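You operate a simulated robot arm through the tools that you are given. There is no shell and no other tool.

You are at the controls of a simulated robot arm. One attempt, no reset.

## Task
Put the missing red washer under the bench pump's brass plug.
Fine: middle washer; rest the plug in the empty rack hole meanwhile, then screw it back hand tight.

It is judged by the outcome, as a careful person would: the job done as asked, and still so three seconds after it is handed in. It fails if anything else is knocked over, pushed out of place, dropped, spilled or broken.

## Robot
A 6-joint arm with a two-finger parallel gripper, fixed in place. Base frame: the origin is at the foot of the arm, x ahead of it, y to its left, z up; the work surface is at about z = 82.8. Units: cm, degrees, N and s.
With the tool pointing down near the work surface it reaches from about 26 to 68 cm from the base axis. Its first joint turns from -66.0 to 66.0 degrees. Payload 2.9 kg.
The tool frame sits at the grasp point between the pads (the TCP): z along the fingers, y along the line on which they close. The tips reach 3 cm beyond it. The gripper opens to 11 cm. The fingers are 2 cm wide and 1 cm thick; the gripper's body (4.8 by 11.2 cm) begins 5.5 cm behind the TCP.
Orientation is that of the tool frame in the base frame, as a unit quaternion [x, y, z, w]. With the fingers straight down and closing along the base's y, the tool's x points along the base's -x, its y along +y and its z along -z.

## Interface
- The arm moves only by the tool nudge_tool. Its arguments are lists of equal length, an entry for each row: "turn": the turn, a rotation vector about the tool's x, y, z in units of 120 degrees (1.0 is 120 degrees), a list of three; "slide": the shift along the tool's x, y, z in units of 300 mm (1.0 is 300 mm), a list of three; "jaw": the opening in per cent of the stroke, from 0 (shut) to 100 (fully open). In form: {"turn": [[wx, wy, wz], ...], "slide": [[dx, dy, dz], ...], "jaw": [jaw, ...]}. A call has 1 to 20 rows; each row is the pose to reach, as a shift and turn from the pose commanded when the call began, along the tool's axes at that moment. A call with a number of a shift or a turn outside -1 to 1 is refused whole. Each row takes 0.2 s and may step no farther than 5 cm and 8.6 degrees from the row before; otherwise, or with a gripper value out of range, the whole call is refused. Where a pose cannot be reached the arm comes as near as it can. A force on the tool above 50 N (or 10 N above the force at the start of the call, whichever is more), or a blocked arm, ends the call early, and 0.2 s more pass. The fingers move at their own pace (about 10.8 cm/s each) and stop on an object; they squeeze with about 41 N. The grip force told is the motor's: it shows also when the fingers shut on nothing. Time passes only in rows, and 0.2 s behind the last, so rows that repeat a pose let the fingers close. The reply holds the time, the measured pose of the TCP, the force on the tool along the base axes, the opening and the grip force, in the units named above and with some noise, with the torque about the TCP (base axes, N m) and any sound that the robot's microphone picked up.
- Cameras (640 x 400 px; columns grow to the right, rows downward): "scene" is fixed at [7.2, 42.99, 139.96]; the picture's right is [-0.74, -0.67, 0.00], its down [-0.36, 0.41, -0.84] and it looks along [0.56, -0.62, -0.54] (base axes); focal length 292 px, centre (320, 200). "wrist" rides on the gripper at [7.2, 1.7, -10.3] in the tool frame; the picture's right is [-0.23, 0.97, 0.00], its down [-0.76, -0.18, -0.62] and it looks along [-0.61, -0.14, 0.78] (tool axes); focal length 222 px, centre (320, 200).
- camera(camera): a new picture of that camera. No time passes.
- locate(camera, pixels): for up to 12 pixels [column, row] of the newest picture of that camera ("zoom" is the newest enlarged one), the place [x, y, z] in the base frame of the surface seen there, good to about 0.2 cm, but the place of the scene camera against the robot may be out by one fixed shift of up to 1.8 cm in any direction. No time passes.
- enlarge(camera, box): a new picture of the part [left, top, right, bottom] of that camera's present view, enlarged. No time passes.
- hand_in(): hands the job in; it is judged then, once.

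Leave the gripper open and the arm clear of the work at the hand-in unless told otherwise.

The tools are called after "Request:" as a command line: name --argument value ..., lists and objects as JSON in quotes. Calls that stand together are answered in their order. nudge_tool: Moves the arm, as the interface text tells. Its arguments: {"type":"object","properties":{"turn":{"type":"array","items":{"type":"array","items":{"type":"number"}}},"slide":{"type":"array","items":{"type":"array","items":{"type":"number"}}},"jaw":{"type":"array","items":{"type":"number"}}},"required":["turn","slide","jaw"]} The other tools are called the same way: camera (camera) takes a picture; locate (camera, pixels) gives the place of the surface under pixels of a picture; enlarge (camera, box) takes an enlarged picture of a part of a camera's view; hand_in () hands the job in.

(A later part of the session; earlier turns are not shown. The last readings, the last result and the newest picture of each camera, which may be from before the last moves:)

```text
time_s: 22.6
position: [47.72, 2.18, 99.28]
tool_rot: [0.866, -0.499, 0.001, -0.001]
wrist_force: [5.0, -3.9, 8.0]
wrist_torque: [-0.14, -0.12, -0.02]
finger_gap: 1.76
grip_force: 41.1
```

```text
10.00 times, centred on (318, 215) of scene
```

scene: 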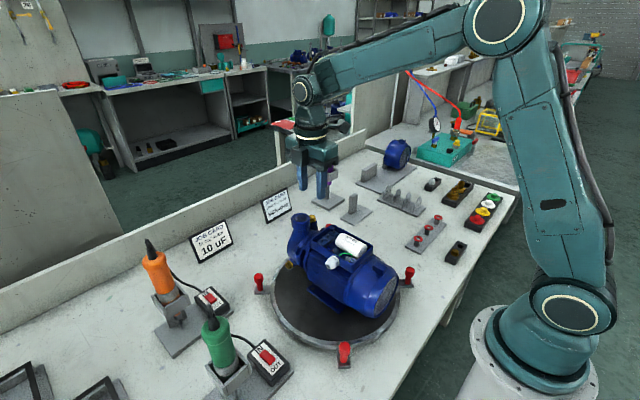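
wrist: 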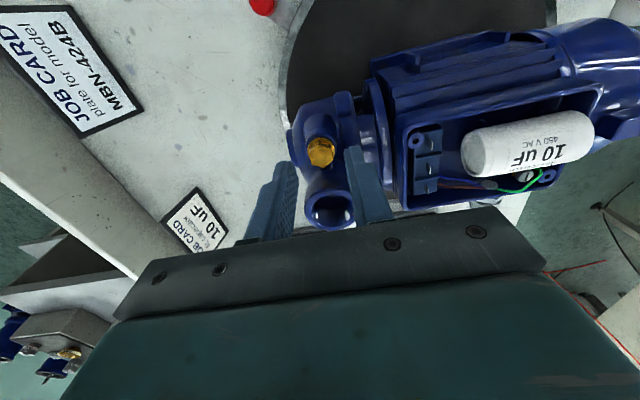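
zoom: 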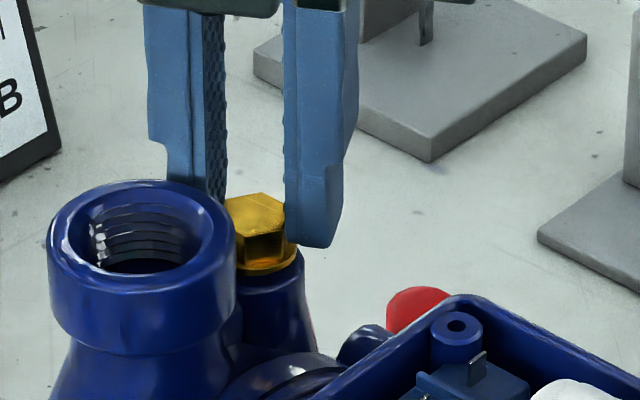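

In this scene zoom the pump seems shifted about 0.7 px left versus before (outlet edge 55→48, red knob 427→417). I need to see whether the turntable turned slightly. I'll check the full scene and other knobs.

Request:
camera --camera "scene"

Request:
enlarge --camera "scene" --box '[240, 190, 440, 370]'

```text
taken
```

scene: 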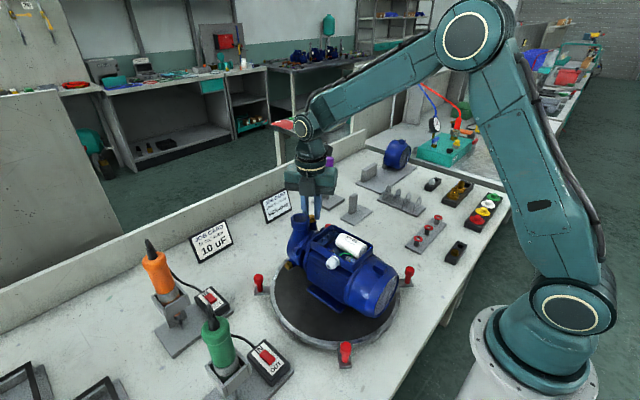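

```text
2.22 times, centred on (340, 280) of scene
```

zoom: 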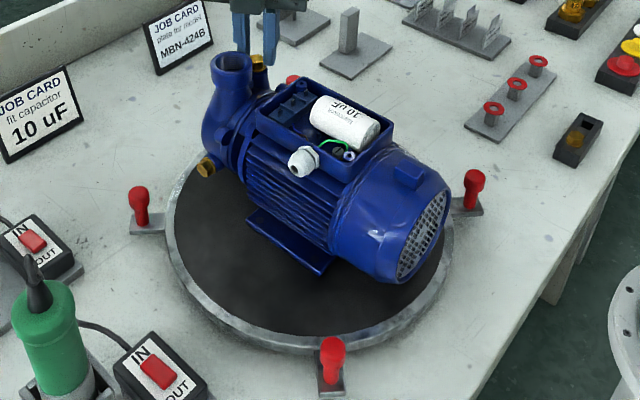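

The knobs show the turntable rotated under 1° (front knob +1 px, rear −1 px): the table turns easily, so side loads must be kept small. I'll relieve the load by shifting the tool 0.05 cm in +x/−y and up 0.07 cm while still holding, and read the force.

Request:
nudge_tool --turn '[[0, 0, 0], [0, 0, 0], [0, 0, 0]]' --slide '[[0.0012, -0.0003, -0.0012], [0.0023, -0.0006, -0.0023], [0.0023, -0.0006, -0.0023]]' --jaw '[10, 10, 10]'

Request:
enlarge --camera "scene" --box '[286, 195, 350, 235]'

```text
time_s: 23.4
position: [47.64, 2.04, 99.28]
tool_rot: [0.866, -0.501, 0.0, 0.0]
wrist_force: [4.6, -2.1, 3.5]
wrist_torque: [-0.06, -0.19, 0.02]
finger_gap: 1.75
grip_force: 41.1
```

```text
10.00 times, centred on (318, 215) of scene
```

zoom: 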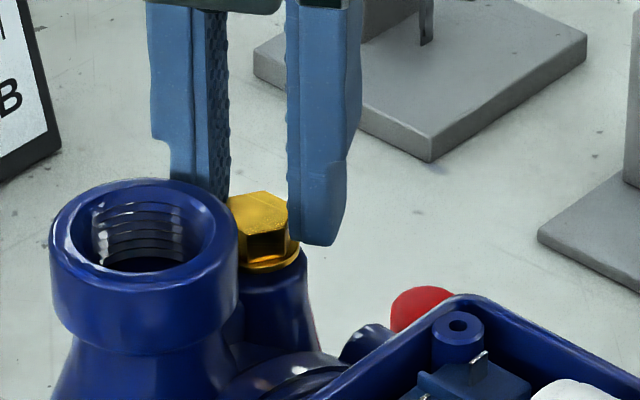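

Load is down (4.6,−2.1,3.5) and the pump came back a bit. Next: open, turn back 60°, re-grip, then read forces before turning.

Request:
nudge_tool --turn '[[0, 0, 0], [0, 0, 0.0625], [0, 0, 0.125], [0, 0, 0.1875], [0, 0, 0.25], [0, 0, 0.3125], [0, 0, 0.375], [0, 0, 0.4375], [0, 0, 0.5], [0, 0, 0.5], [0, 0, 0.5], [0, 0, 0.5]]' --slide '[[0, 0, 0], [0, 0.0007, -0.001], [-0.0002, 0.0015, -0.001], [-0.0004, 0.0022, -0.001], [-0.0008, 0.0028, -0.001], [-0.0012, 0.0034, -0.001], [-0.0017, 0.004, -0.001], [-0.0022, 0.0045, -0.001], [-0.0028, 0.0049, -0.001], [-0.0028, 0.0049, -0.001], [-0.0028, 0.0049, -0.001], [-0.0028, 0.0049, -0.001]]' --jaw '[24, 24, 24, 24, 24, 24, 24, 24, 24, 24, 10, 10]'

Request:
enlarge --camera "wrist" --box '[256, 110, 384, 190]'

Request:
enlarge --camera "scene" --box '[286, 195, 350, 235]'

```text
time_s: 26.0
position: [47.41, 1.94, 99.45]
tool_rot: [-0.499, 0.866, 0.001, 0.0]
wrist_force: [-5.9, 2.6, 0.4]
wrist_torque: [0.11, 0.23, 0.03]
finger_gap: 1.73
grip_force: 40.6
```

```text
5.00 times, centred on (320, 150) of wrist
```

zoom: 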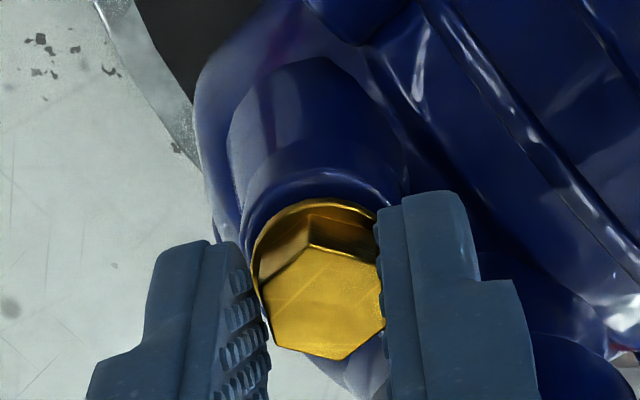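

```text
10.00 times, centred on (318, 215) of scene
```

zoom: 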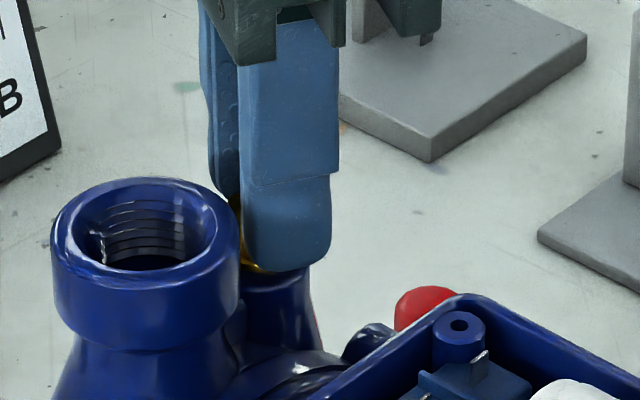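

Pump is back at nearly its original place. The side load (6 N along the closing line) tells me the plug axis is ~0.23 cm from the TCP rather than 0.17; I'll correct by 0.04 cm and use 0.23 for the turn, rising 0.06 cm.

Request:
nudge_tool --turn '[[0, 0, 0], [0, 0, -0.0625], [0, 0, -0.125], [0, 0, -0.1875], [0, 0, -0.25], [0, 0, -0.3125], [0, 0, -0.375], [0, 0, -0.4375], [0, 0, -0.5], [0, 0, -0.5]]' --slide '[[0, 0.0013, 0], [-0.0001, 0.0003, -0.0003], [-0.0003, -0.0007, -0.0005], [-0.0006, -0.0016, -0.0008], [-0.001, -0.0025, -0.001], [-0.0016, -0.0034, -0.0013], [-0.0022, -0.0041, -0.0015], [-0.003, -0.0048, -0.0018], [-0.0038, -0.0053, -0.002], [-0.0038, -0.0053, -0.002]]' --jaw '[10, 10, 10, 10, 10, 10, 10, 10, 10, 10]'

Request:
enlarge --camera "wrist" --box '[256, 110, 384, 190]'

Request:
enlarge --camera "scene" --box '[286, 195, 350, 235]'

```text
time_s: 28.2
position: [47.65, 2.12, 99.5]
tool_rot: [0.866, -0.5, 0.002, 0.0]
wrist_force: [3.3, -2.5, 0.6]
wrist_torque: [-0.08, -0.17, -0.02]
finger_gap: 1.76
grip_force: 41.0
```

```text
5.00 times, centred on (320, 150) of wrist
```

zoom: 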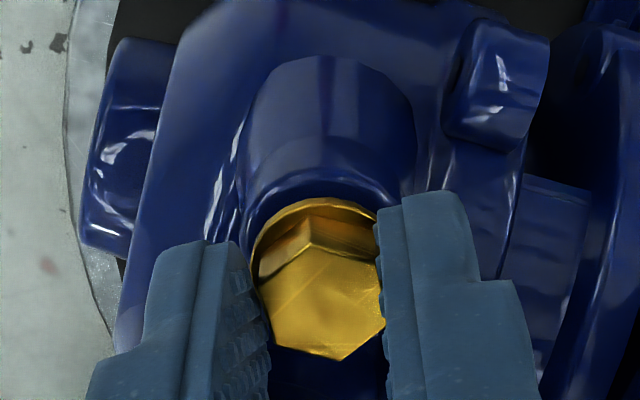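

```text
10.00 times, centred on (318, 215) of scene
```

zoom: 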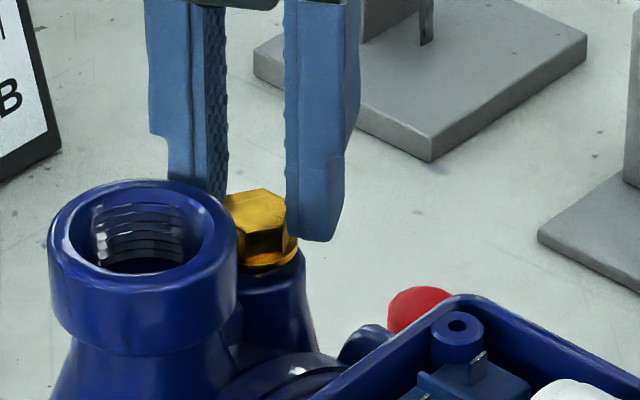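

Forces are low (3.3,−2.5,0.6), 210° done, and the plug is visibly rising. I'll run a combined cycle: open, back 60°, re-grip, turn 60° rising 0.06 cm.

Request:
nudge_tool --turn '[[0, 0, 0], [0, 0, 0.0625], [0, 0, 0.125], [0, 0, 0.1875], [0, 0, 0.25], [0, 0, 0.3125], [0, 0, 0.375], [0, 0, 0.4375], [0, 0, 0.5], [0, 0, 0.5], [0, 0, 0.5], [0, 0, 0.4375], [0, 0, 0.375], [0, 0, 0.3125], [0, 0, 0.25], [0, 0, 0.1875], [0, 0, 0.125], [0, 0, 0.0625], [0, 0, 0], [0, 0, 0]]' --slide '[[0, 0, 0], [-0.0001, 0.001, 0], [-0.0002, 0.0019, 0], [-0.0006, 0.0028, 0], [-0.001, 0.0037, 0], [-0.0015, 0.0045, 0], [-0.0021, 0.0052, 0], [-0.0029, 0.0058, 0], [-0.0037, 0.0064, 0], [-0.0037, 0.0064, 0], [-0.0037, 0.0064, 0], [-0.0029, 0.0058, -0.0003], [-0.0021, 0.0052, -0.0005], [-0.0015, 0.0045, -0.0008], [-0.001, 0.0037, -0.001], [-0.0006, 0.0028, -0.0013], [-0.0002, 0.0019, -0.0015], [-0.0001, 0.001, -0.0018], [0, 0, -0.002], [0, 0, -0.002]]' --jaw '[24, 24, 24, 24, 24, 24, 24, 24, 24, 10, 10, 10, 10, 10, 10, 10, 10, 10, 10, 10]'

Request:
enlarge --camera "wrist" --box '[256, 110, 384, 190]'

Request:
enlarge --camera "scene" --box '[286, 195, 350, 235]'

```text
time_s: 32.4
position: [47.6, 2.09, 99.7]
tool_rot: [0.866, -0.5, -0.001, 0.001]
wrist_force: [-7.7, 4.4, -0.4]
wrist_torque: [0.16, 0.26, 0.02]
finger_gap: 1.74
grip_force: 41.1
```

```text
5.00 times, centred on (320, 150) of wrist
```

zoom: 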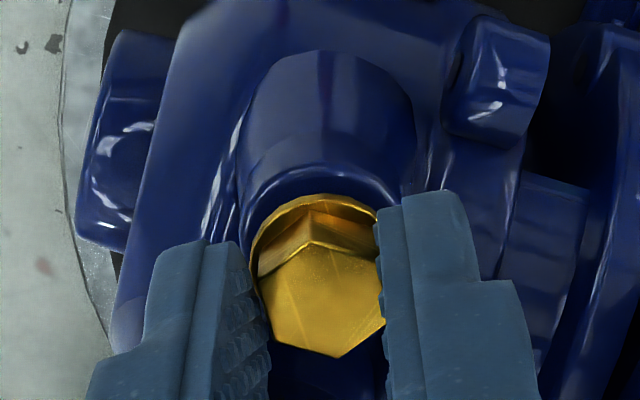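

```text
10.00 times, centred on (318, 215) of scene
```

zoom: 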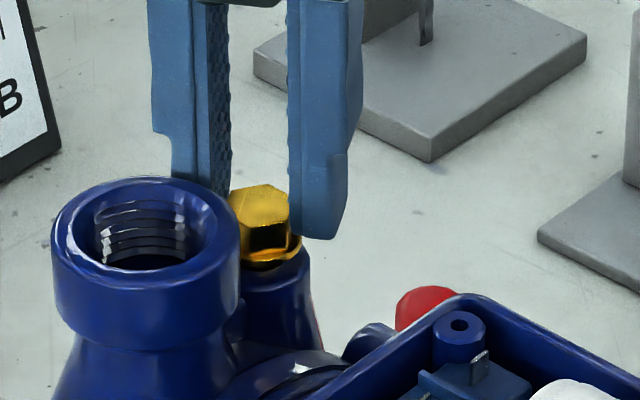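

Load flipped sign but is modest (~9 N), and the pump is at its original place. 270° turned. Repeat the same cycle.

Request:
nudge_tool --turn '[[0, 0, 0], [0, 0, 0.0625], [0, 0, 0.125], [0, 0, 0.1875], [0, 0, 0.25], [0, 0, 0.3125], [0, 0, 0.375], [0, 0, 0.4375], [0, 0, 0.5], [0, 0, 0.5], [0, 0, 0.5], [0, 0, 0.4375], [0, 0, 0.375], [0, 0, 0.3125], [0, 0, 0.25], [0, 0, 0.1875], [0, 0, 0.125], [0, 0, 0.0625], [0, 0, 0], [0, 0, 0]]' --slide '[[0, 0, 0], [-0.0001, 0.0009, 0], [-0.0002, 0.0017, 0], [-0.0005, 0.0026, 0], [-0.0009, 0.0033, 0], [-0.0014, 0.0041, 0], [-0.002, 0.0047, 0], [-0.0026, 0.0053, 0], [-0.0033, 0.0058, 0], [-0.0033, 0.0058, 0], [-0.0033, 0.0058, 0], [-0.0026, 0.0053, -0.0003], [-0.002, 0.0047, -0.0005], [-0.0014, 0.0041, -0.0008], [-0.0009, 0.0033, -0.001], [-0.0005, 0.0026, -0.0013], [-0.0002, 0.0017, -0.0015], [-0.0001, 0.0009, -0.0018], [0, 0, -0.002], [0, 0, -0.002]]' --jaw '[24, 24, 24, 24, 24, 24, 24, 24, 24, 10, 10, 10, 10, 10, 10, 10, 10, 10, 10, 10]'

Request:
enlarge --camera "wrist" --box '[256, 110, 384, 190]'

Request:
enlarge --camera "scene" --box '[286, 195, 350, 235]'

```text
time_s: 36.6
position: [47.66, 2.04, 99.67]
tool_rot: [0.867, -0.499, 0.0, 0.0]
wrist_force: [-0.6, -2.2, 0.1]
wrist_torque: [-0.04, 0.11, -0.02]
finger_gap: 1.75
grip_force: 41.1
```

```text
5.00 times, centred on (320, 150) of wrist
```

zoom: 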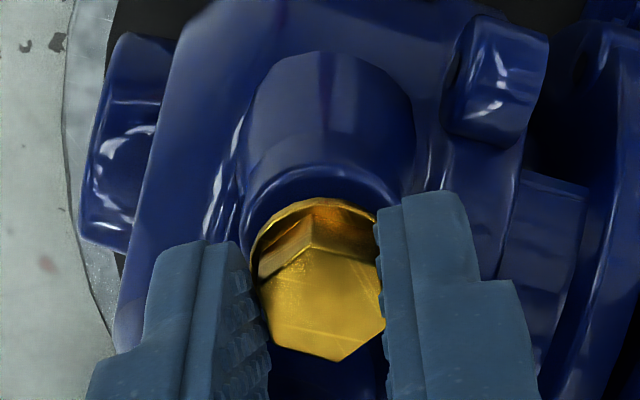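

```text
10.00 times, centred on (318, 215) of scene
```

zoom: 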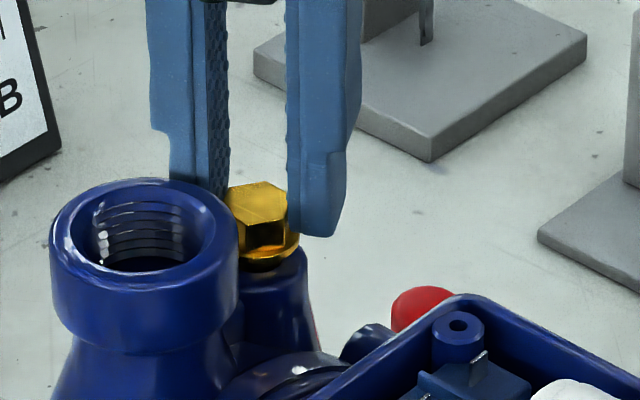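

330° done, forces near zero, the plug rises steadily. Another identical cycle.

Request:
nudge_tool --turn '[[0, 0, 0], [0, 0, 0.0625], [0, 0, 0.125], [0, 0, 0.1875], [0, 0, 0.25], [0, 0, 0.3125], [0, 0, 0.375], [0, 0, 0.4375], [0, 0, 0.5], [0, 0, 0.5], [0, 0, 0.5], [0, 0, 0.4375], [0, 0, 0.375], [0, 0, 0.3125], [0, 0, 0.25], [0, 0, 0.1875], [0, 0, 0.125], [0, 0, 0.0625], [0, 0, 0], [0, 0, 0]]' --slide '[[0, 0, 0], [-0.0001, 0.0009, 0], [-0.0002, 0.0017, 0], [-0.0005, 0.0026, 0], [-0.0009, 0.0033, 0], [-0.0014, 0.0041, 0], [-0.002, 0.0047, 0], [-0.0026, 0.0053, 0], [-0.0033, 0.0058, 0], [-0.0033, 0.0058, 0], [-0.0033, 0.0058, 0], [-0.0026, 0.0053, -0.0003], [-0.002, 0.0047, -0.0005], [-0.0014, 0.0041, -0.0008], [-0.0009, 0.0033, -0.001], [-0.0005, 0.0026, -0.0013], [-0.0002, 0.0017, -0.0015], [-0.0001, 0.0009, -0.0018], [0, 0, -0.002], [0, 0, -0.002]]' --jaw '[24, 24, 24, 24, 24, 24, 24, 24, 24, 10, 10, 10, 10, 10, 10, 10, 10, 10, 10, 10]'

Request:
enlarge --camera "wrist" --box '[256, 110, 384, 190]'

Request:
enlarge --camera "scene" --box '[286, 195, 350, 235]'

```text
time_s: 40.8
position: [47.6, 1.93, 99.68]
tool_rot: [0.866, -0.5, 0.0, 0.0]
wrist_force: [-4.3, 1.7, 3.5]
wrist_torque: [0.11, 0.11, 0.0]
finger_gap: 1.73
grip_force: 40.5
```

```text
5.00 times, centred on (320, 150) of wrist
```

zoom: 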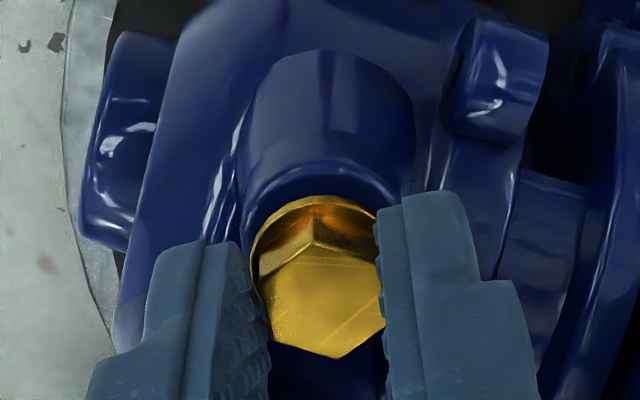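

```text
10.00 times, centred on (318, 215) of scene
```

zoom: 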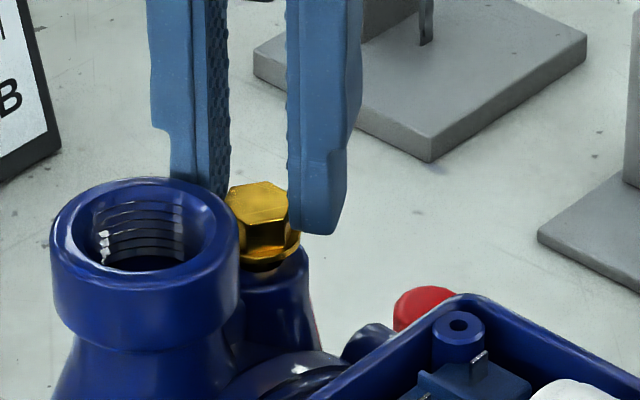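

The hex top in the scene zoom stayed at row 182 this time. I'll test whether it is free with a gentle 0.15 cm lift and read the vertical force.

Request:
nudge_tool --turn '[[0, 0, 0], [0, 0, 0], [0, 0, 0]]' --slide '[[0, 0, -0.0025], [0, 0, -0.005], [0, 0, -0.005]]' --jaw '[10, 10, 10]'

Request:
enlarge --camera "scene" --box '[286, 195, 350, 235]'

Request:
enlarge --camera "wrist" --box '[256, 110, 384, 190]'

```text
time_s: 41.6
position: [47.54, 1.93, 99.9]
tool_rot: [0.866, -0.5, 0.0, 0.0]
wrist_force: [-1.0, 0.7, -3.8]
wrist_torque: [0.05, -0.01, 0.01]
finger_gap: 1.76
grip_force: 41.8
```

```text
10.00 times, centred on (318, 215) of scene
```

zoom: 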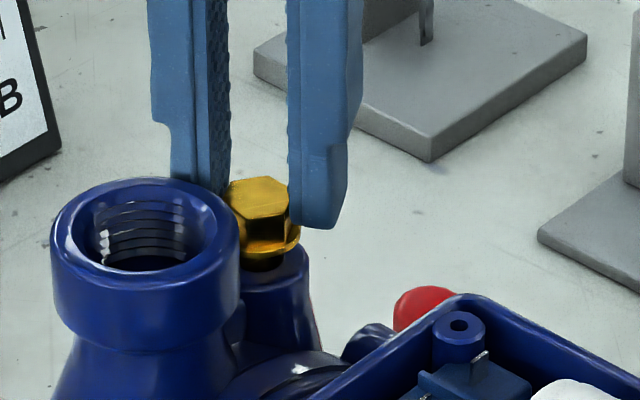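

```text
5.00 times, centred on (320, 150) of wrist
```

zoom: 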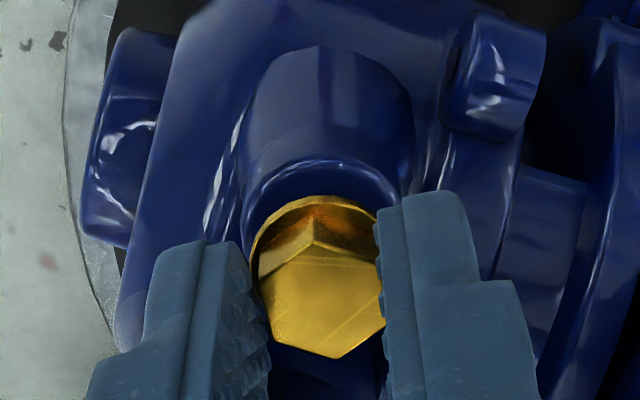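

The hex rose with the fingers (row 182→177) and the force changed only to −3.8 N. I'll try another 0.15 cm lift to see if it comes freely.

Request:
nudge_tool --turn '[[0, 0, 0], [0, 0, 0], [0, 0, 0]]' --slide '[[0, 0, -0.0025], [0, 0, -0.005], [0, 0, -0.005]]' --jaw '[10, 10, 10]'

Request:
enlarge --camera "scene" --box '[286, 195, 350, 235]'

```text
time_s: 42.4
position: [47.62, 2.18, 99.93]
tool_rot: [0.866, -0.501, -0.001, 0.0]
wrist_force: [0.9, -0.5, -14.4]
wrist_torque: [-0.18, -0.03, 0.01]
finger_gap: 1.74
grip_force: 41.3
```

```text
10.00 times, centred on (318, 215) of scene
```

zoom: 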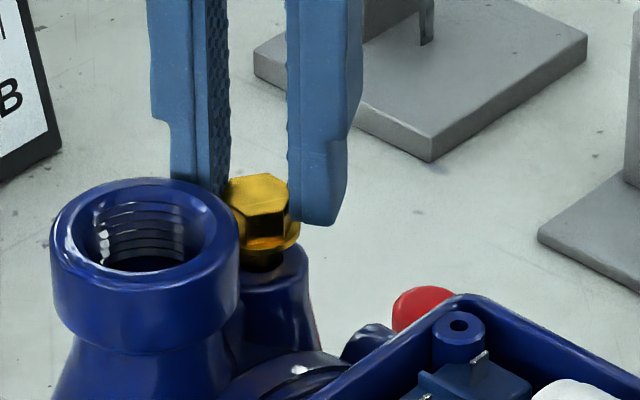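

At −14 N it is still on the thread, so I stop pulling. I'll release, lower 0.33 cm to re-seat the grip height, and continue with another unscrewing cycle rising 0.05 cm.

Request:
nudge_tool --turn '[[0, 0, 0], [0, 0, 0], [0, 0, 0.0625], [0, 0, 0.125], [0, 0, 0.1875], [0, 0, 0.25], [0, 0, 0.3125], [0, 0, 0.375], [0, 0, 0.4375], [0, 0, 0.5], [0, 0, 0.5], [0, 0, 0.5], [0, 0, 0.4375], [0, 0, 0.375], [0, 0, 0.3125], [0, 0, 0.25], [0, 0, 0.1875], [0, 0, 0.125], [0, 0, 0.0625], [0, 0, 0]]' --slide '[[0, 0, 0.008], [0, 0, 0.011], [-0.0001, 0.0009, 0.011], [-0.0002, 0.0017, 0.011], [-0.0005, 0.0026, 0.011], [-0.0009, 0.0033, 0.011], [-0.0014, 0.0041, 0.011], [-0.002, 0.0047, 0.011], [-0.0026, 0.0053, 0.011], [-0.0033, 0.0058, 0.011], [-0.0033, 0.0058, 0.011], [-0.0033, 0.0058, 0.011], [-0.0026, 0.0053, 0.0108], [-0.002, 0.0047, 0.0106], [-0.0014, 0.0041, 0.0104], [-0.0009, 0.0033, 0.0102], [-0.0005, 0.0026, 0.01], [-0.0002, 0.0017, 0.0098], [-0.0001, 0.0009, 0.0096], [0, 0, 0.0094]]' --jaw '[24, 24, 24, 24, 24, 24, 24, 24, 24, 24, 10, 10, 10, 10, 10, 10, 10, 10, 10, 10]'

Request:
enlarge --camera "scene" --box '[286, 195, 350, 235]'

Request:
enlarge --camera "wrist" --box '[256, 110, 384, 190]'

```text
time_s: 46.6
position: [47.82, 1.98, 99.81]
tool_rot: [0.866, -0.499, 0.001, -0.001]
wrist_force: [1.0, -1.0, -0.8]
wrist_torque: [0.02, 0.01, -0.03]
finger_gap: 1.76
grip_force: 41.1
```

```text
10.00 times, centred on (318, 215) of scene
```

zoom: 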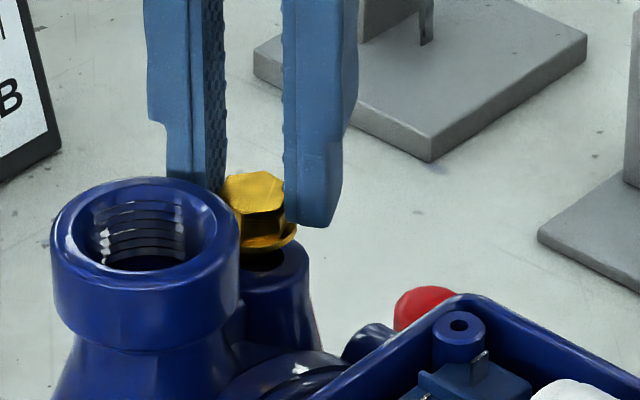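

```text
5.00 times, centred on (320, 150) of wrist
```

zoom: 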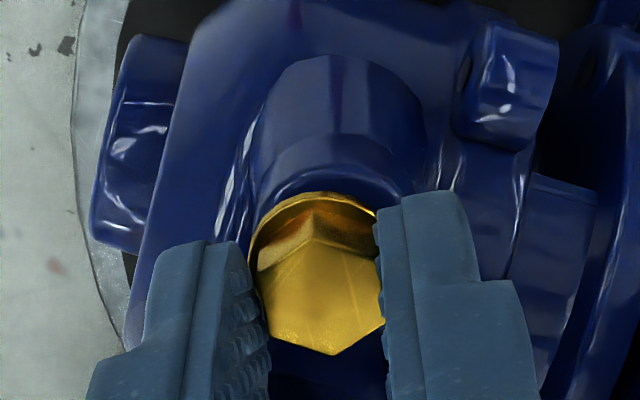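

The plug now sits a little off the boss axis with the hole showing below at zoom (265,262), and forces are near zero: it seems free. I'll lift 1 cm slowly and check.

Request:
nudge_tool --turn '[[0, 0, 0], [0, 0, 0], [0, 0, 0], [0, 0, 0]]' --slide '[[0, 0, -0.008], [0, 0, -0.017], [0, 0, -0.033], [0, 0, -0.033]]' --jaw '[10, 10, 10, 10]'

Request:
enlarge --camera "scene" --box '[286, 195, 350, 235]'

Request:
enlarge --camera "wrist" --box '[256, 110, 384, 190]'

```text
time_s: 47.6
position: [47.68, 1.97, 100.7]
tool_rot: [0.866, -0.5, 0.0, 0.0]
wrist_force: [1.2, 0.1, -0.6]
wrist_torque: [0.0, 0.01, -0.06]
finger_gap: 1.76
grip_force: 41.0
```

```text
10.00 times, centred on (318, 215) of scene
```

zoom: 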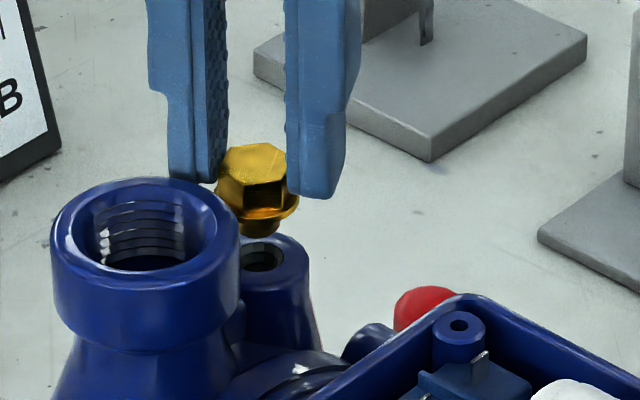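

```text
5.00 times, centred on (320, 150) of wrist
```

zoom: 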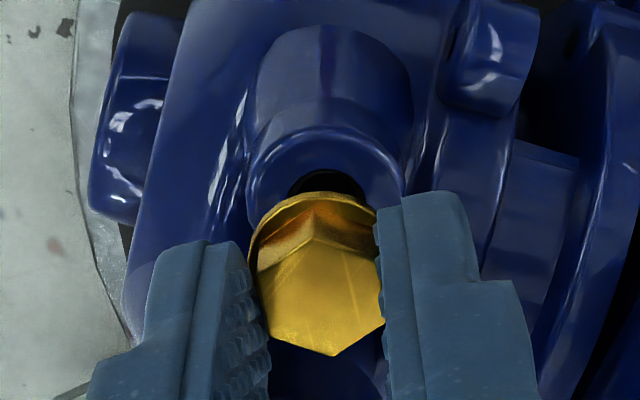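

The plug is out, with a short stub below its flange. I'll lift straight up about 6.5 cm and look at it in the grip and at the bare hole.

Request:
nudge_tool --turn '[[0, 0, 0], [0, 0, 0], [0, 0, 0], [0, 0, 0], [0, 0, 0]]' --slide '[[0, 0, -0.05], [0, 0, -0.1], [0, 0, -0.16], [0, 0, -0.217], [0, 0, -0.217]]' --jaw '[10, 10, 10, 10, 10]'

Request:
camera --camera "wrist"

Request:
enlarge --camera "wrist" --box '[272, 90, 368, 200]'

Request:
enlarge --camera "scene" --box '[286, 160, 350, 200]'

```text
time_s: 48.8
position: [47.43, 2.13, 107.07]
tool_rot: [0.866, -0.5, 0.0, 0.0]
wrist_force: [-0.3, 0.3, -0.9]
wrist_torque: [-0.04, 0.01, 0.02]
finger_gap: 1.72
grip_force: 41.1
```

```text
taken
```

wrist: 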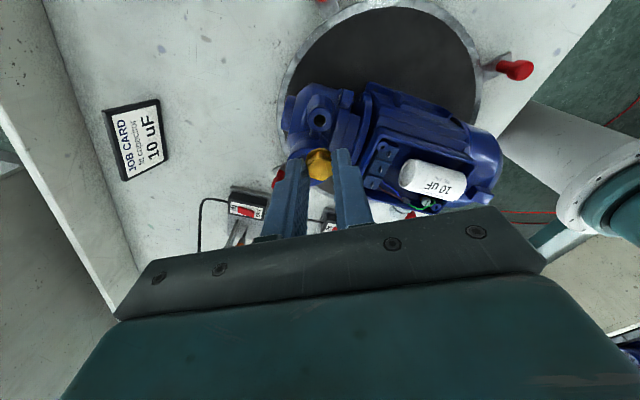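

```text
3.64 times, centred on (320, 145) of wrist
```

zoom: 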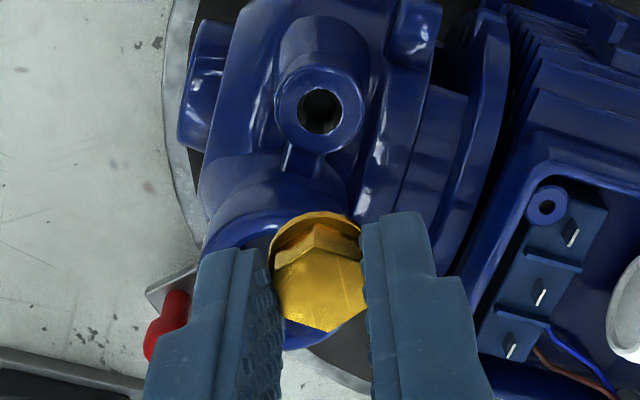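

```text
10.00 times, centred on (318, 180) of scene
```

zoom: 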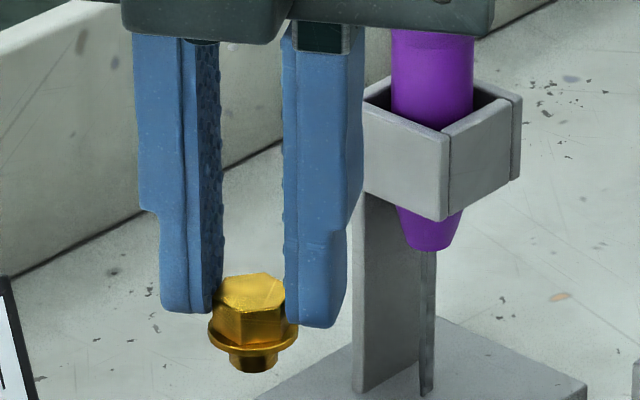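

The plug hangs straight in the grip with a ~0.5 cm stub. I'll locate the boss rim/hole and the plug's own points from this wrist zoom.

Request:
enlarge --camera "wrist" --box '[296, 100, 344, 130]'

Request:
locate --camera "zoom" --pixels '[[320, 200]]'

Request:
enlarge --camera "wrist" --box '[288, 140, 352, 180]'

Request:
locate --camera "zoom" --pixels '[[250, 200], [320, 200], [380, 200], [320, 250], [320, 300], [300, 90], [320, 78], [280, 260], [370, 260]]'

```text
13.33 times, centred on (320, 115) of wrist
```

zoom: 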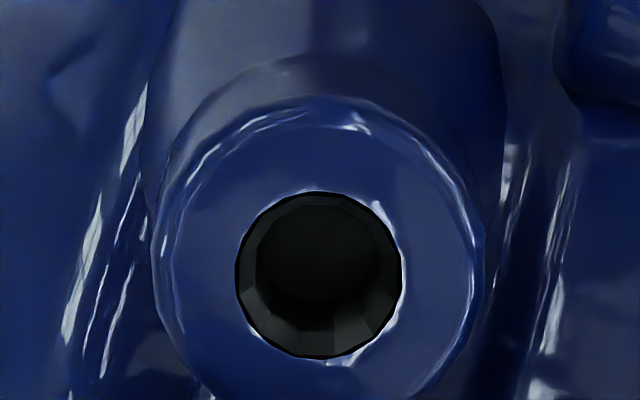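

```text
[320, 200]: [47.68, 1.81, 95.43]
```

```text
10.00 times, centred on (320, 160) of wrist
```

zoom: 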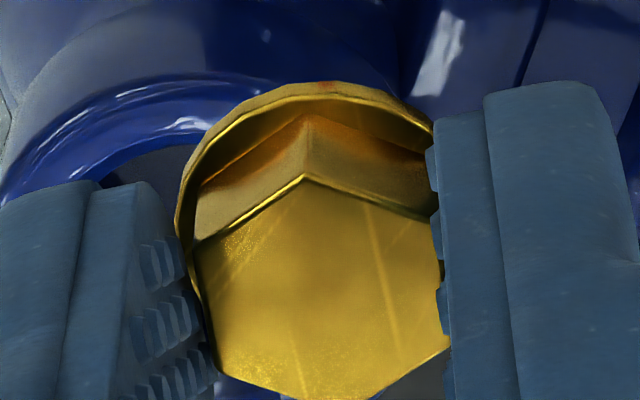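

```text
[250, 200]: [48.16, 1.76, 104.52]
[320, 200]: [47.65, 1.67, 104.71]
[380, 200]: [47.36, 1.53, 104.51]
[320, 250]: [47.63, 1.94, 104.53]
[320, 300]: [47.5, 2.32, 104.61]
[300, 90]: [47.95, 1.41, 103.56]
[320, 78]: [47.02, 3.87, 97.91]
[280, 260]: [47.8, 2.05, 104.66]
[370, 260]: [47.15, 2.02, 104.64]
```

Hex top is 2.45 cm below the TCP, so the flange underside is ~3.55 and stub end ~4.05 below it. Boss hole is clearly visible. Now I carry the plug at height, most of the way to the rack, turning the tool back 60° on the way.

Request:
nudge_tool --turn '[[0, 0, 0.05], [0, 0, 0.1], [0, 0, 0.15], [0, 0, 0.2], [0, 0, 0.25], [0, 0, 0.3], [0, 0, 0.35], [0, 0, 0.4], [0, 0, 0.45], [0, 0, 0.5], [0, 0, 0.5]]' --slide '[[0.0332, 0.0933, 0], [0.0663, 0.1865, 0], [0.0995, 0.2798, 0], [0.1326, 0.373, 0], [0.1658, 0.4663, 0], [0.199, 0.5596, 0], [0.2321, 0.6528, 0], [0.2653, 0.7461, 0], [0.2984, 0.8393, 0], [0.3316, 0.9326, 0], [0.3316, 0.9326, 0]]' --jaw '[10, 10, 10, 10, 10, 10, 10, 10, 10, 10, 10]'

Request:
camera --camera "wrist"

```text
time_s: 51.2
position: [28.2, -20.52, 107.12]
tool_rot: [-0.499, 0.867, 0.001, 0.0]
wrist_force: [-0.2, -0.4, -0.6]
wrist_torque: [-0.02, 0.0, 0.01]
finger_gap: 1.76
grip_force: 40.9
```

```text
taken
```

wrist: 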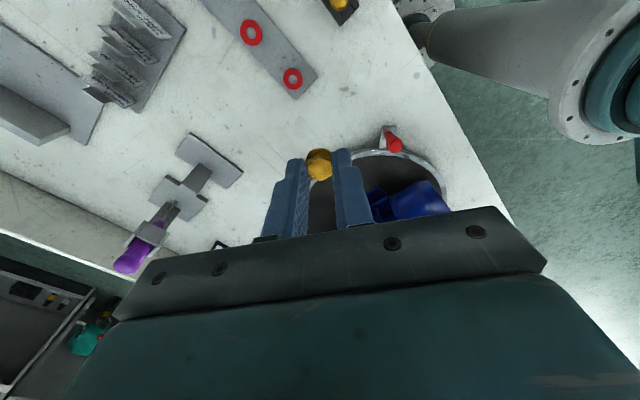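

Everything holds. Now the rest of the way: over the rack hole at about (19.97,−30.23), then down to TCP z≈95 for an alignment look.

Request:
nudge_tool --turn '[[0, 0, 0], [0, 0, 0], [0, 0, 0], [0, 0, 0], [0, 0, 0], [0, 0, 0], [0, 0, 0], [0, 0, 0], [0, 0, 0], [0, 0, 0]]' --slide '[[0.083, 0.0152, 0], [0.1661, 0.0304, 0], [0.2492, 0.0455, 0], [0.3322, 0.0607, 0], [0.4153, 0.0759, 0], [0.4153, 0.0759, 0.1], [0.4153, 0.0759, 0.2], [0.4153, 0.0759, 0.3], [0.4153, 0.0759, 0.4033], [0.4153, 0.0759, 0.4033]]' --jaw '[10, 10, 10, 10, 10, 10, 10, 10, 10, 10]'

Request:
camera --camera "wrist"

Request:
enlarge --camera "wrist" --box '[256, 80, 384, 180]'

Request:
enlarge --camera "scene" --box '[424, 200, 488, 265]'

```text
time_s: 53.4
position: [20.29, -30.02, 95.05]
tool_rot: [-0.499, 0.866, 0.0, 0.001]
wrist_force: [-0.5, -0.8, -0.3]
wrist_torque: [0.01, -0.01, -0.04]
finger_gap: 1.73
grip_force: 41.5
```

```text
taken
```

wrist: 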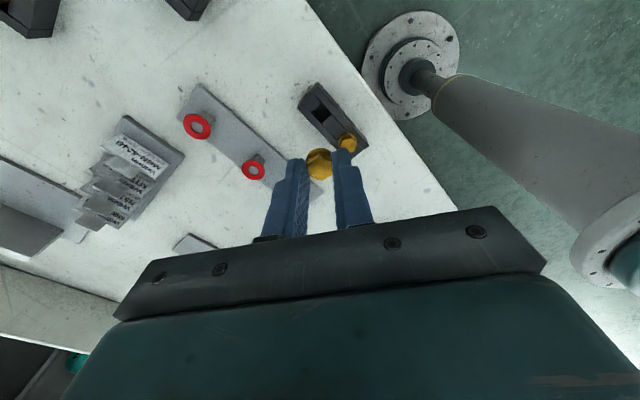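

```text
4.00 times, centred on (320, 130) of wrist
```

zoom: 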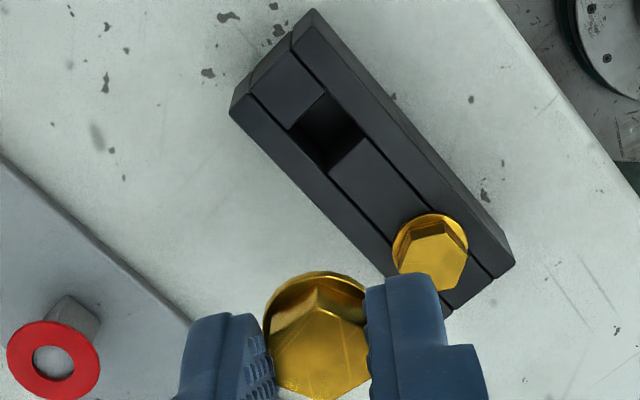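

```text
6.15 times, centred on (456, 232) of scene
```

zoom: 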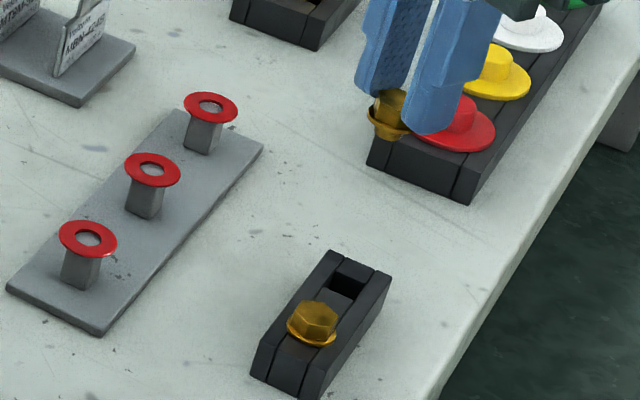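

The hole at wrist px (322,113) versus expected (320,117) for the plug axis: the plug must shift about +0.34 along tool x and +0.27 along tool y, which agrees with the measured pose. I'll correct and lower to TCP z≈90.

Request:
nudge_tool --turn '[[0, 0, 0], [0, 0, 0], [0, 0, 0], [0, 0, 0], [0, 0, 0]]' --slide '[[0.0113, 0.009, 0], [0.0113, 0.009, 0.06], [0.0113, 0.009, 0.12], [0.0113, 0.009, 0.1667], [0.0113, 0.009, 0.1667]]' --jaw '[10, 10, 10, 10, 10]'

Request:
enlarge --camera "wrist" --box '[272, 100, 368, 190]'

Request:
enlarge --camera "scene" --box '[424, 210, 488, 270]'

```text
time_s: 54.6
position: [19.97, -30.47, 90.05]
tool_rot: [-0.5, 0.866, 0.0, 0.0]
wrist_force: [-0.3, -0.3, 0.0]
wrist_torque: [0.02, -0.01, -0.02]
finger_gap: 1.7
grip_force: 40.7
```

```text
4.44 times, centred on (320, 145) of wrist
```

zoom: 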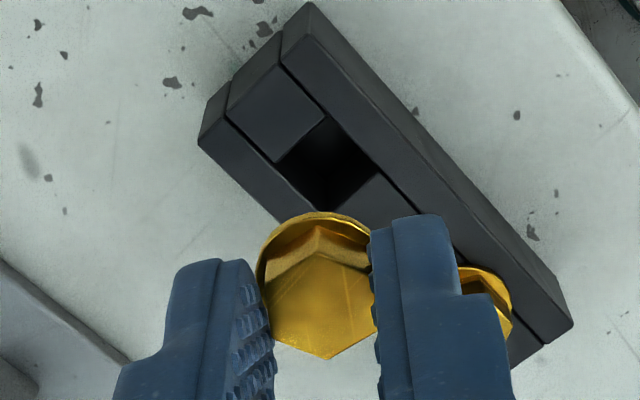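

```text
6.67 times, centred on (456, 240) of scene
```

zoom: 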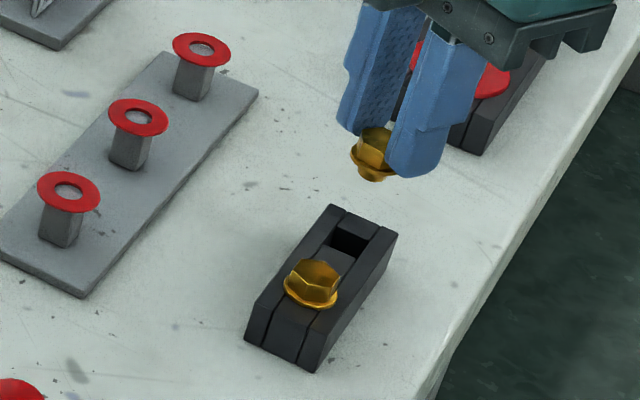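

Hole at px (321.8,136.9) vs expected (320,136): a small correction of (−0.12,+0.12) in tool x,y. I'll lower to TCP z≈86.9, with the stub just above the rack, and look.

Request:
nudge_tool --turn '[[0, 0, 0], [0, 0, 0], [0, 0, 0], [0, 0, 0]]' --slide '[[-0.0037, 0.004, 0], [-0.0037, 0.004, 0.06], [-0.0037, 0.004, 0.105], [-0.0037, 0.004, 0.105]]' --jaw '[10, 10, 10, 10]'

Request:
enlarge --camera "wrist" --box '[272, 110, 368, 190]'

Request:
enlarge --camera "scene" --box '[440, 225, 472, 260]'

```text
time_s: 55.6
position: [19.7, -30.25, 86.94]
tool_rot: [-0.5, 0.866, -0.001, 0.0]
wrist_force: [0.2, 0.0, -0.9]
wrist_torque: [-0.01, 0.01, 0.03]
finger_gap: 1.74
grip_force: 41.4
```

```text
5.00 times, centred on (320, 150) of wrist
```

zoom: 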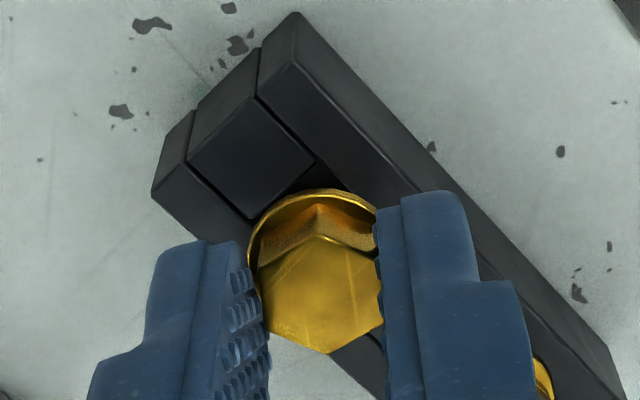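

```text
11.43 times, centred on (456, 242) of scene
```

zoom: 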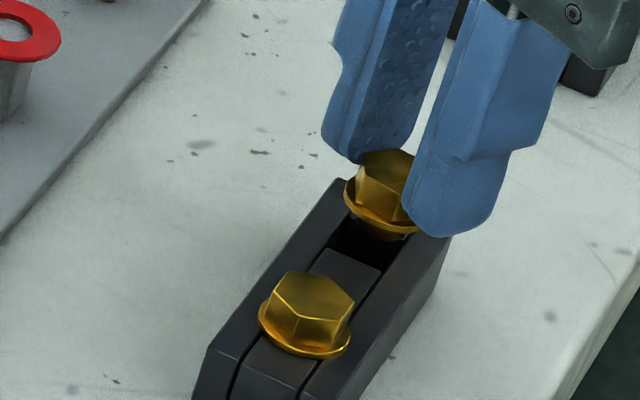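

Calculating from the hole edge in the wrist view, the plug should move about +0.15 cm in base x. I'll make that correction and lower 1.1 cm gently; contact would stop the move.

Request:
nudge_tool --turn '[[0, 0, 0], [0, 0, 0], [0, 0, 0], [0, 0, 0], [0, 0, 0], [0, 0, 0]]' --slide '[[-0.0035, -0.0038, 0], [-0.0035, -0.0038, 0.009], [-0.0035, -0.0038, 0.018], [-0.0035, -0.0038, 0.027], [-0.0035, -0.0038, 0.036], [-0.0035, -0.0038, 0.036]]' --jaw '[10, 10, 10, 10, 10, 10]'

Request:
enlarge --camera "wrist" --box '[272, 110, 368, 190]'

Request:
enlarge --camera "scene" --box '[440, 225, 472, 260]'

```text
time_s: 57.0
position: [20.0, -30.24, 85.73]
tool_rot: [-0.5, 0.866, 0.0, 0.0]
wrist_force: [0.4, 0.0, 0.3]
wrist_torque: [-0.02, 0.0, 0.03]
finger_gap: 1.76
grip_force: 40.9
```

```text
5.00 times, centred on (320, 150) of wrist
```

zoom: 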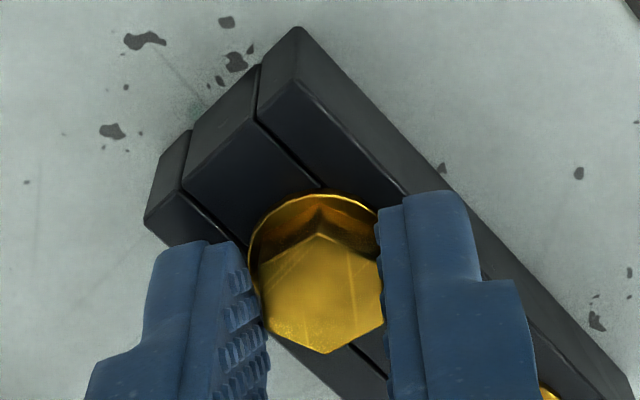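

```text
11.43 times, centred on (456, 242) of scene
```

zoom: 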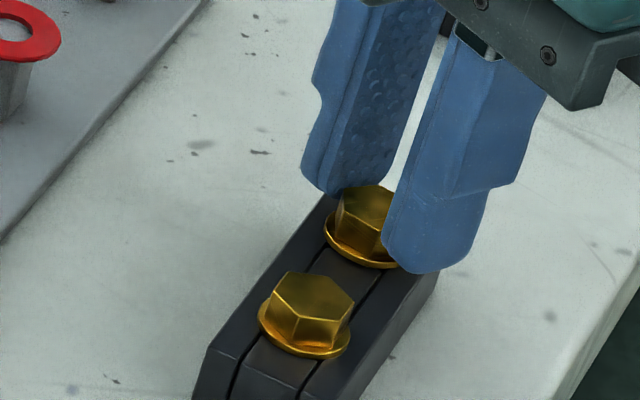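

The stub went into the hole without contact force and the flange is just about at the rack top. I'll lower another 0.12 cm slowly, looking for seating force.

Request:
nudge_tool --turn '[[0, 0, 0], [0, 0, 0], [0, 0, 0]]' --slide '[[0, 0, 0.002], [0, 0, 0.004], [0, 0, 0.004]]' --jaw '[10, 10, 10]'

Request:
enlarge --camera "scene" --box '[440, 225, 472, 260]'

```text
time_s: 57.8
position: [19.97, -30.14, 85.68]
tool_rot: [-0.501, 0.866, 0.001, 0.0]
wrist_force: [0.1, -0.8, -1.2]
wrist_torque: [-0.01, 0.0, -0.01]
finger_gap: 1.77
grip_force: 41.3
```

```text
11.43 times, centred on (456, 242) of scene
```

zoom: 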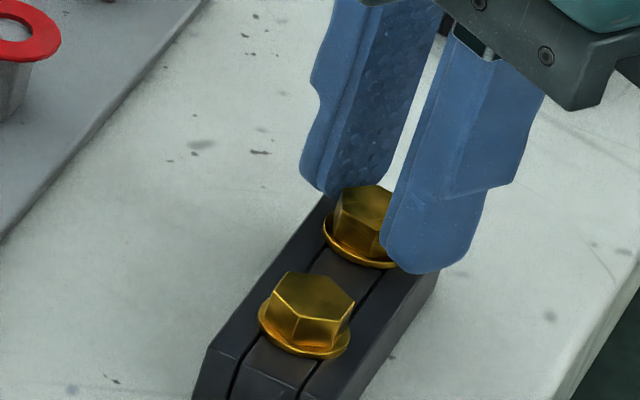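

Still no contact. Lower in 0.06 cm steps by 0.18 cm more.

Request:
nudge_tool --turn '[[0, 0, 0], [0, 0, 0], [0, 0, 0], [0, 0, 0]]' --slide '[[0, 0, 0.002], [0, 0, 0.004], [0, 0, 0.006], [0, 0, 0.006]]' --jaw '[10, 10, 10, 10]'

Request:
enlarge --camera "scene" --box '[440, 225, 472, 260]'

```text
time_s: 58.8
position: [19.95, -30.37, 85.75]
tool_rot: [-0.5, 0.866, -0.003, 0.0]
wrist_force: [-1.9, 0.8, 31.0]
wrist_torque: [0.11, 0.01, 0.05]
finger_gap: 1.78
grip_force: 41.7
```

```text
11.43 times, centred on (456, 242) of scene
```

zoom: 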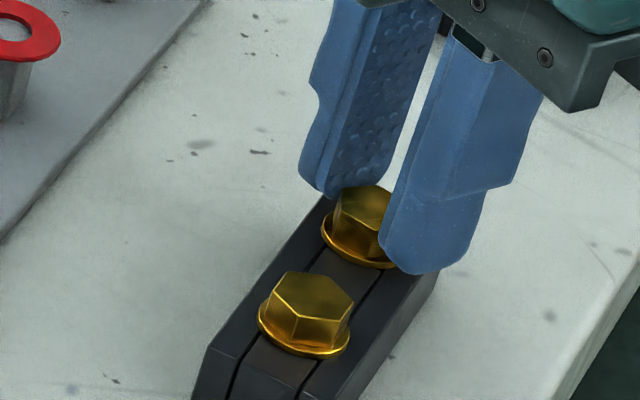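

Seated (31 N). I back off 0.14 cm to relieve the push, then open and rise.

Request:
nudge_tool --turn '[[0, 0, 0], [0, 0, 0], [0, 0, 0], [0, 0, 0], [0, 0, 0], [0, 0, 0], [0, 0, 0], [0, 0, 0]]' --slide '[[0, 0, -0.0045], [0, 0, -0.0045], [0, 0, -0.0045], [0, 0, -0.02], [0, 0, -0.06], [0, 0, -0.15], [0, 0, -0.25], [0, 0, -0.35]]' --jaw '[10, 26, 26, 26, 26, 26, 26, 26]'

Request:
camera --camera "wrist"

Request:
enlarge --camera "scene" --box '[400, 205, 480, 270]'

```text
time_s: 60.6
position: [19.96, -30.29, 95.92]
tool_rot: [-0.5, 0.866, 0.001, 0.0]
wrist_force: [0.5, 1.2, 0.3]
wrist_torque: [-0.04, -0.02, 0.0]
finger_gap: 2.87
grip_force: 0.1
```

```text
taken
```

wrist: 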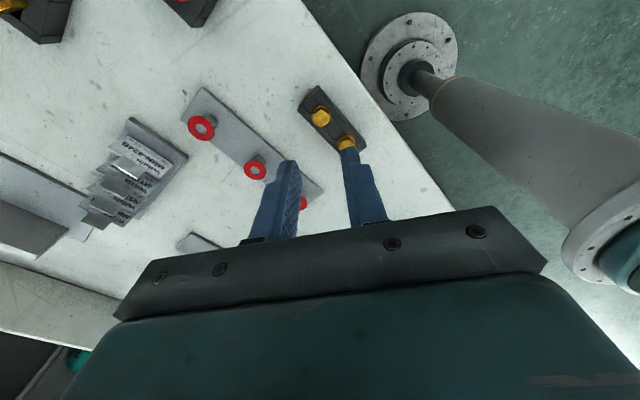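

```text
6.15 times, centred on (440, 238) of scene
```

zoom: 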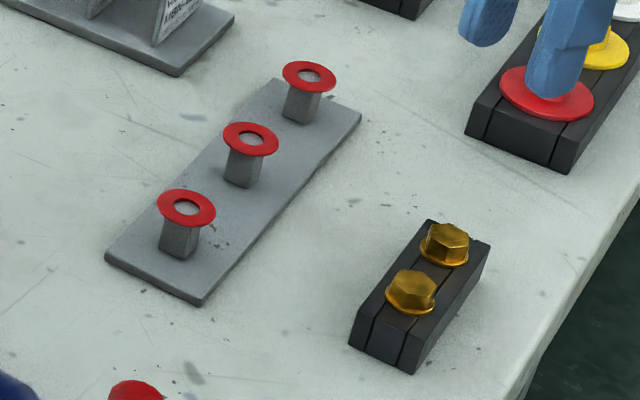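

The plug stands properly in the rack hole next to the spare. Next, the middle washer at (30.0,−30.95). I move over it at the current height with the jaw opening to 45 %.

Request:
nudge_tool --turn '[[0, 0, 0], [0, 0, 0], [0, 0, 0], [0, 0, 0], [0, 0, 0]]' --slide '[[-0.037, -0.075, 0], [-0.074, -0.15, 0], [-0.111, -0.225, 0], [-0.1483, -0.3008, 0], [-0.1483, -0.3008, 0]]' --jaw '[30, 40, 45, 45, 45]'

Request:
camera --camera "wrist"

Request:
enlarge --camera "wrist" --box '[256, 80, 384, 160]'

```text
time_s: 61.8
position: [29.91, -31.0, 96.04]
tool_rot: [-0.5, 0.866, 0.001, 0.0]
wrist_force: [0.1, 0.0, 0.2]
wrist_torque: [-0.01, 0.01, 0.02]
finger_gap: 4.95
grip_force: 0.1
```

```text
taken
```

wrist: 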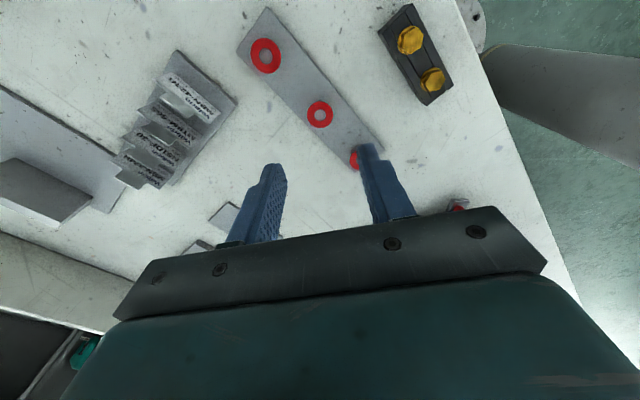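

```text
5.00 times, centred on (320, 120) of wrist
```

zoom: 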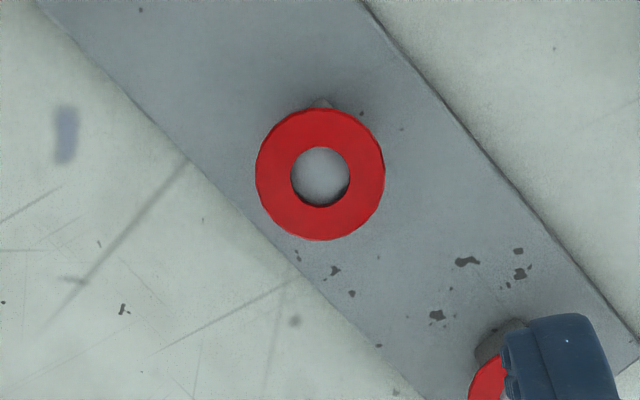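

The washer appears at wrist px (320,114.8), nearly under the jaw centre (expected 116). I'll locate its rim in this zoom to confirm centre and height.

Request:
locate --camera "zoom" --pixels '[[265, 174], [376, 174], [320, 117], [320, 232], [280, 134], [360, 214], [280, 214], [360, 134], [320, 176], [305, 176], [335, 176]]'

```text
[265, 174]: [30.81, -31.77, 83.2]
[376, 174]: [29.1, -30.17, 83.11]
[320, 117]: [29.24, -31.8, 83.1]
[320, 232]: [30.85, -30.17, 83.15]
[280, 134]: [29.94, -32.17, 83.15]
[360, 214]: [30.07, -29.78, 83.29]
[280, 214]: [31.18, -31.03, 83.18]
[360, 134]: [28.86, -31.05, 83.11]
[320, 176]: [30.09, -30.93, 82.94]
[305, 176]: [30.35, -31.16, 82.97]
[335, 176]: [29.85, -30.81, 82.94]
```

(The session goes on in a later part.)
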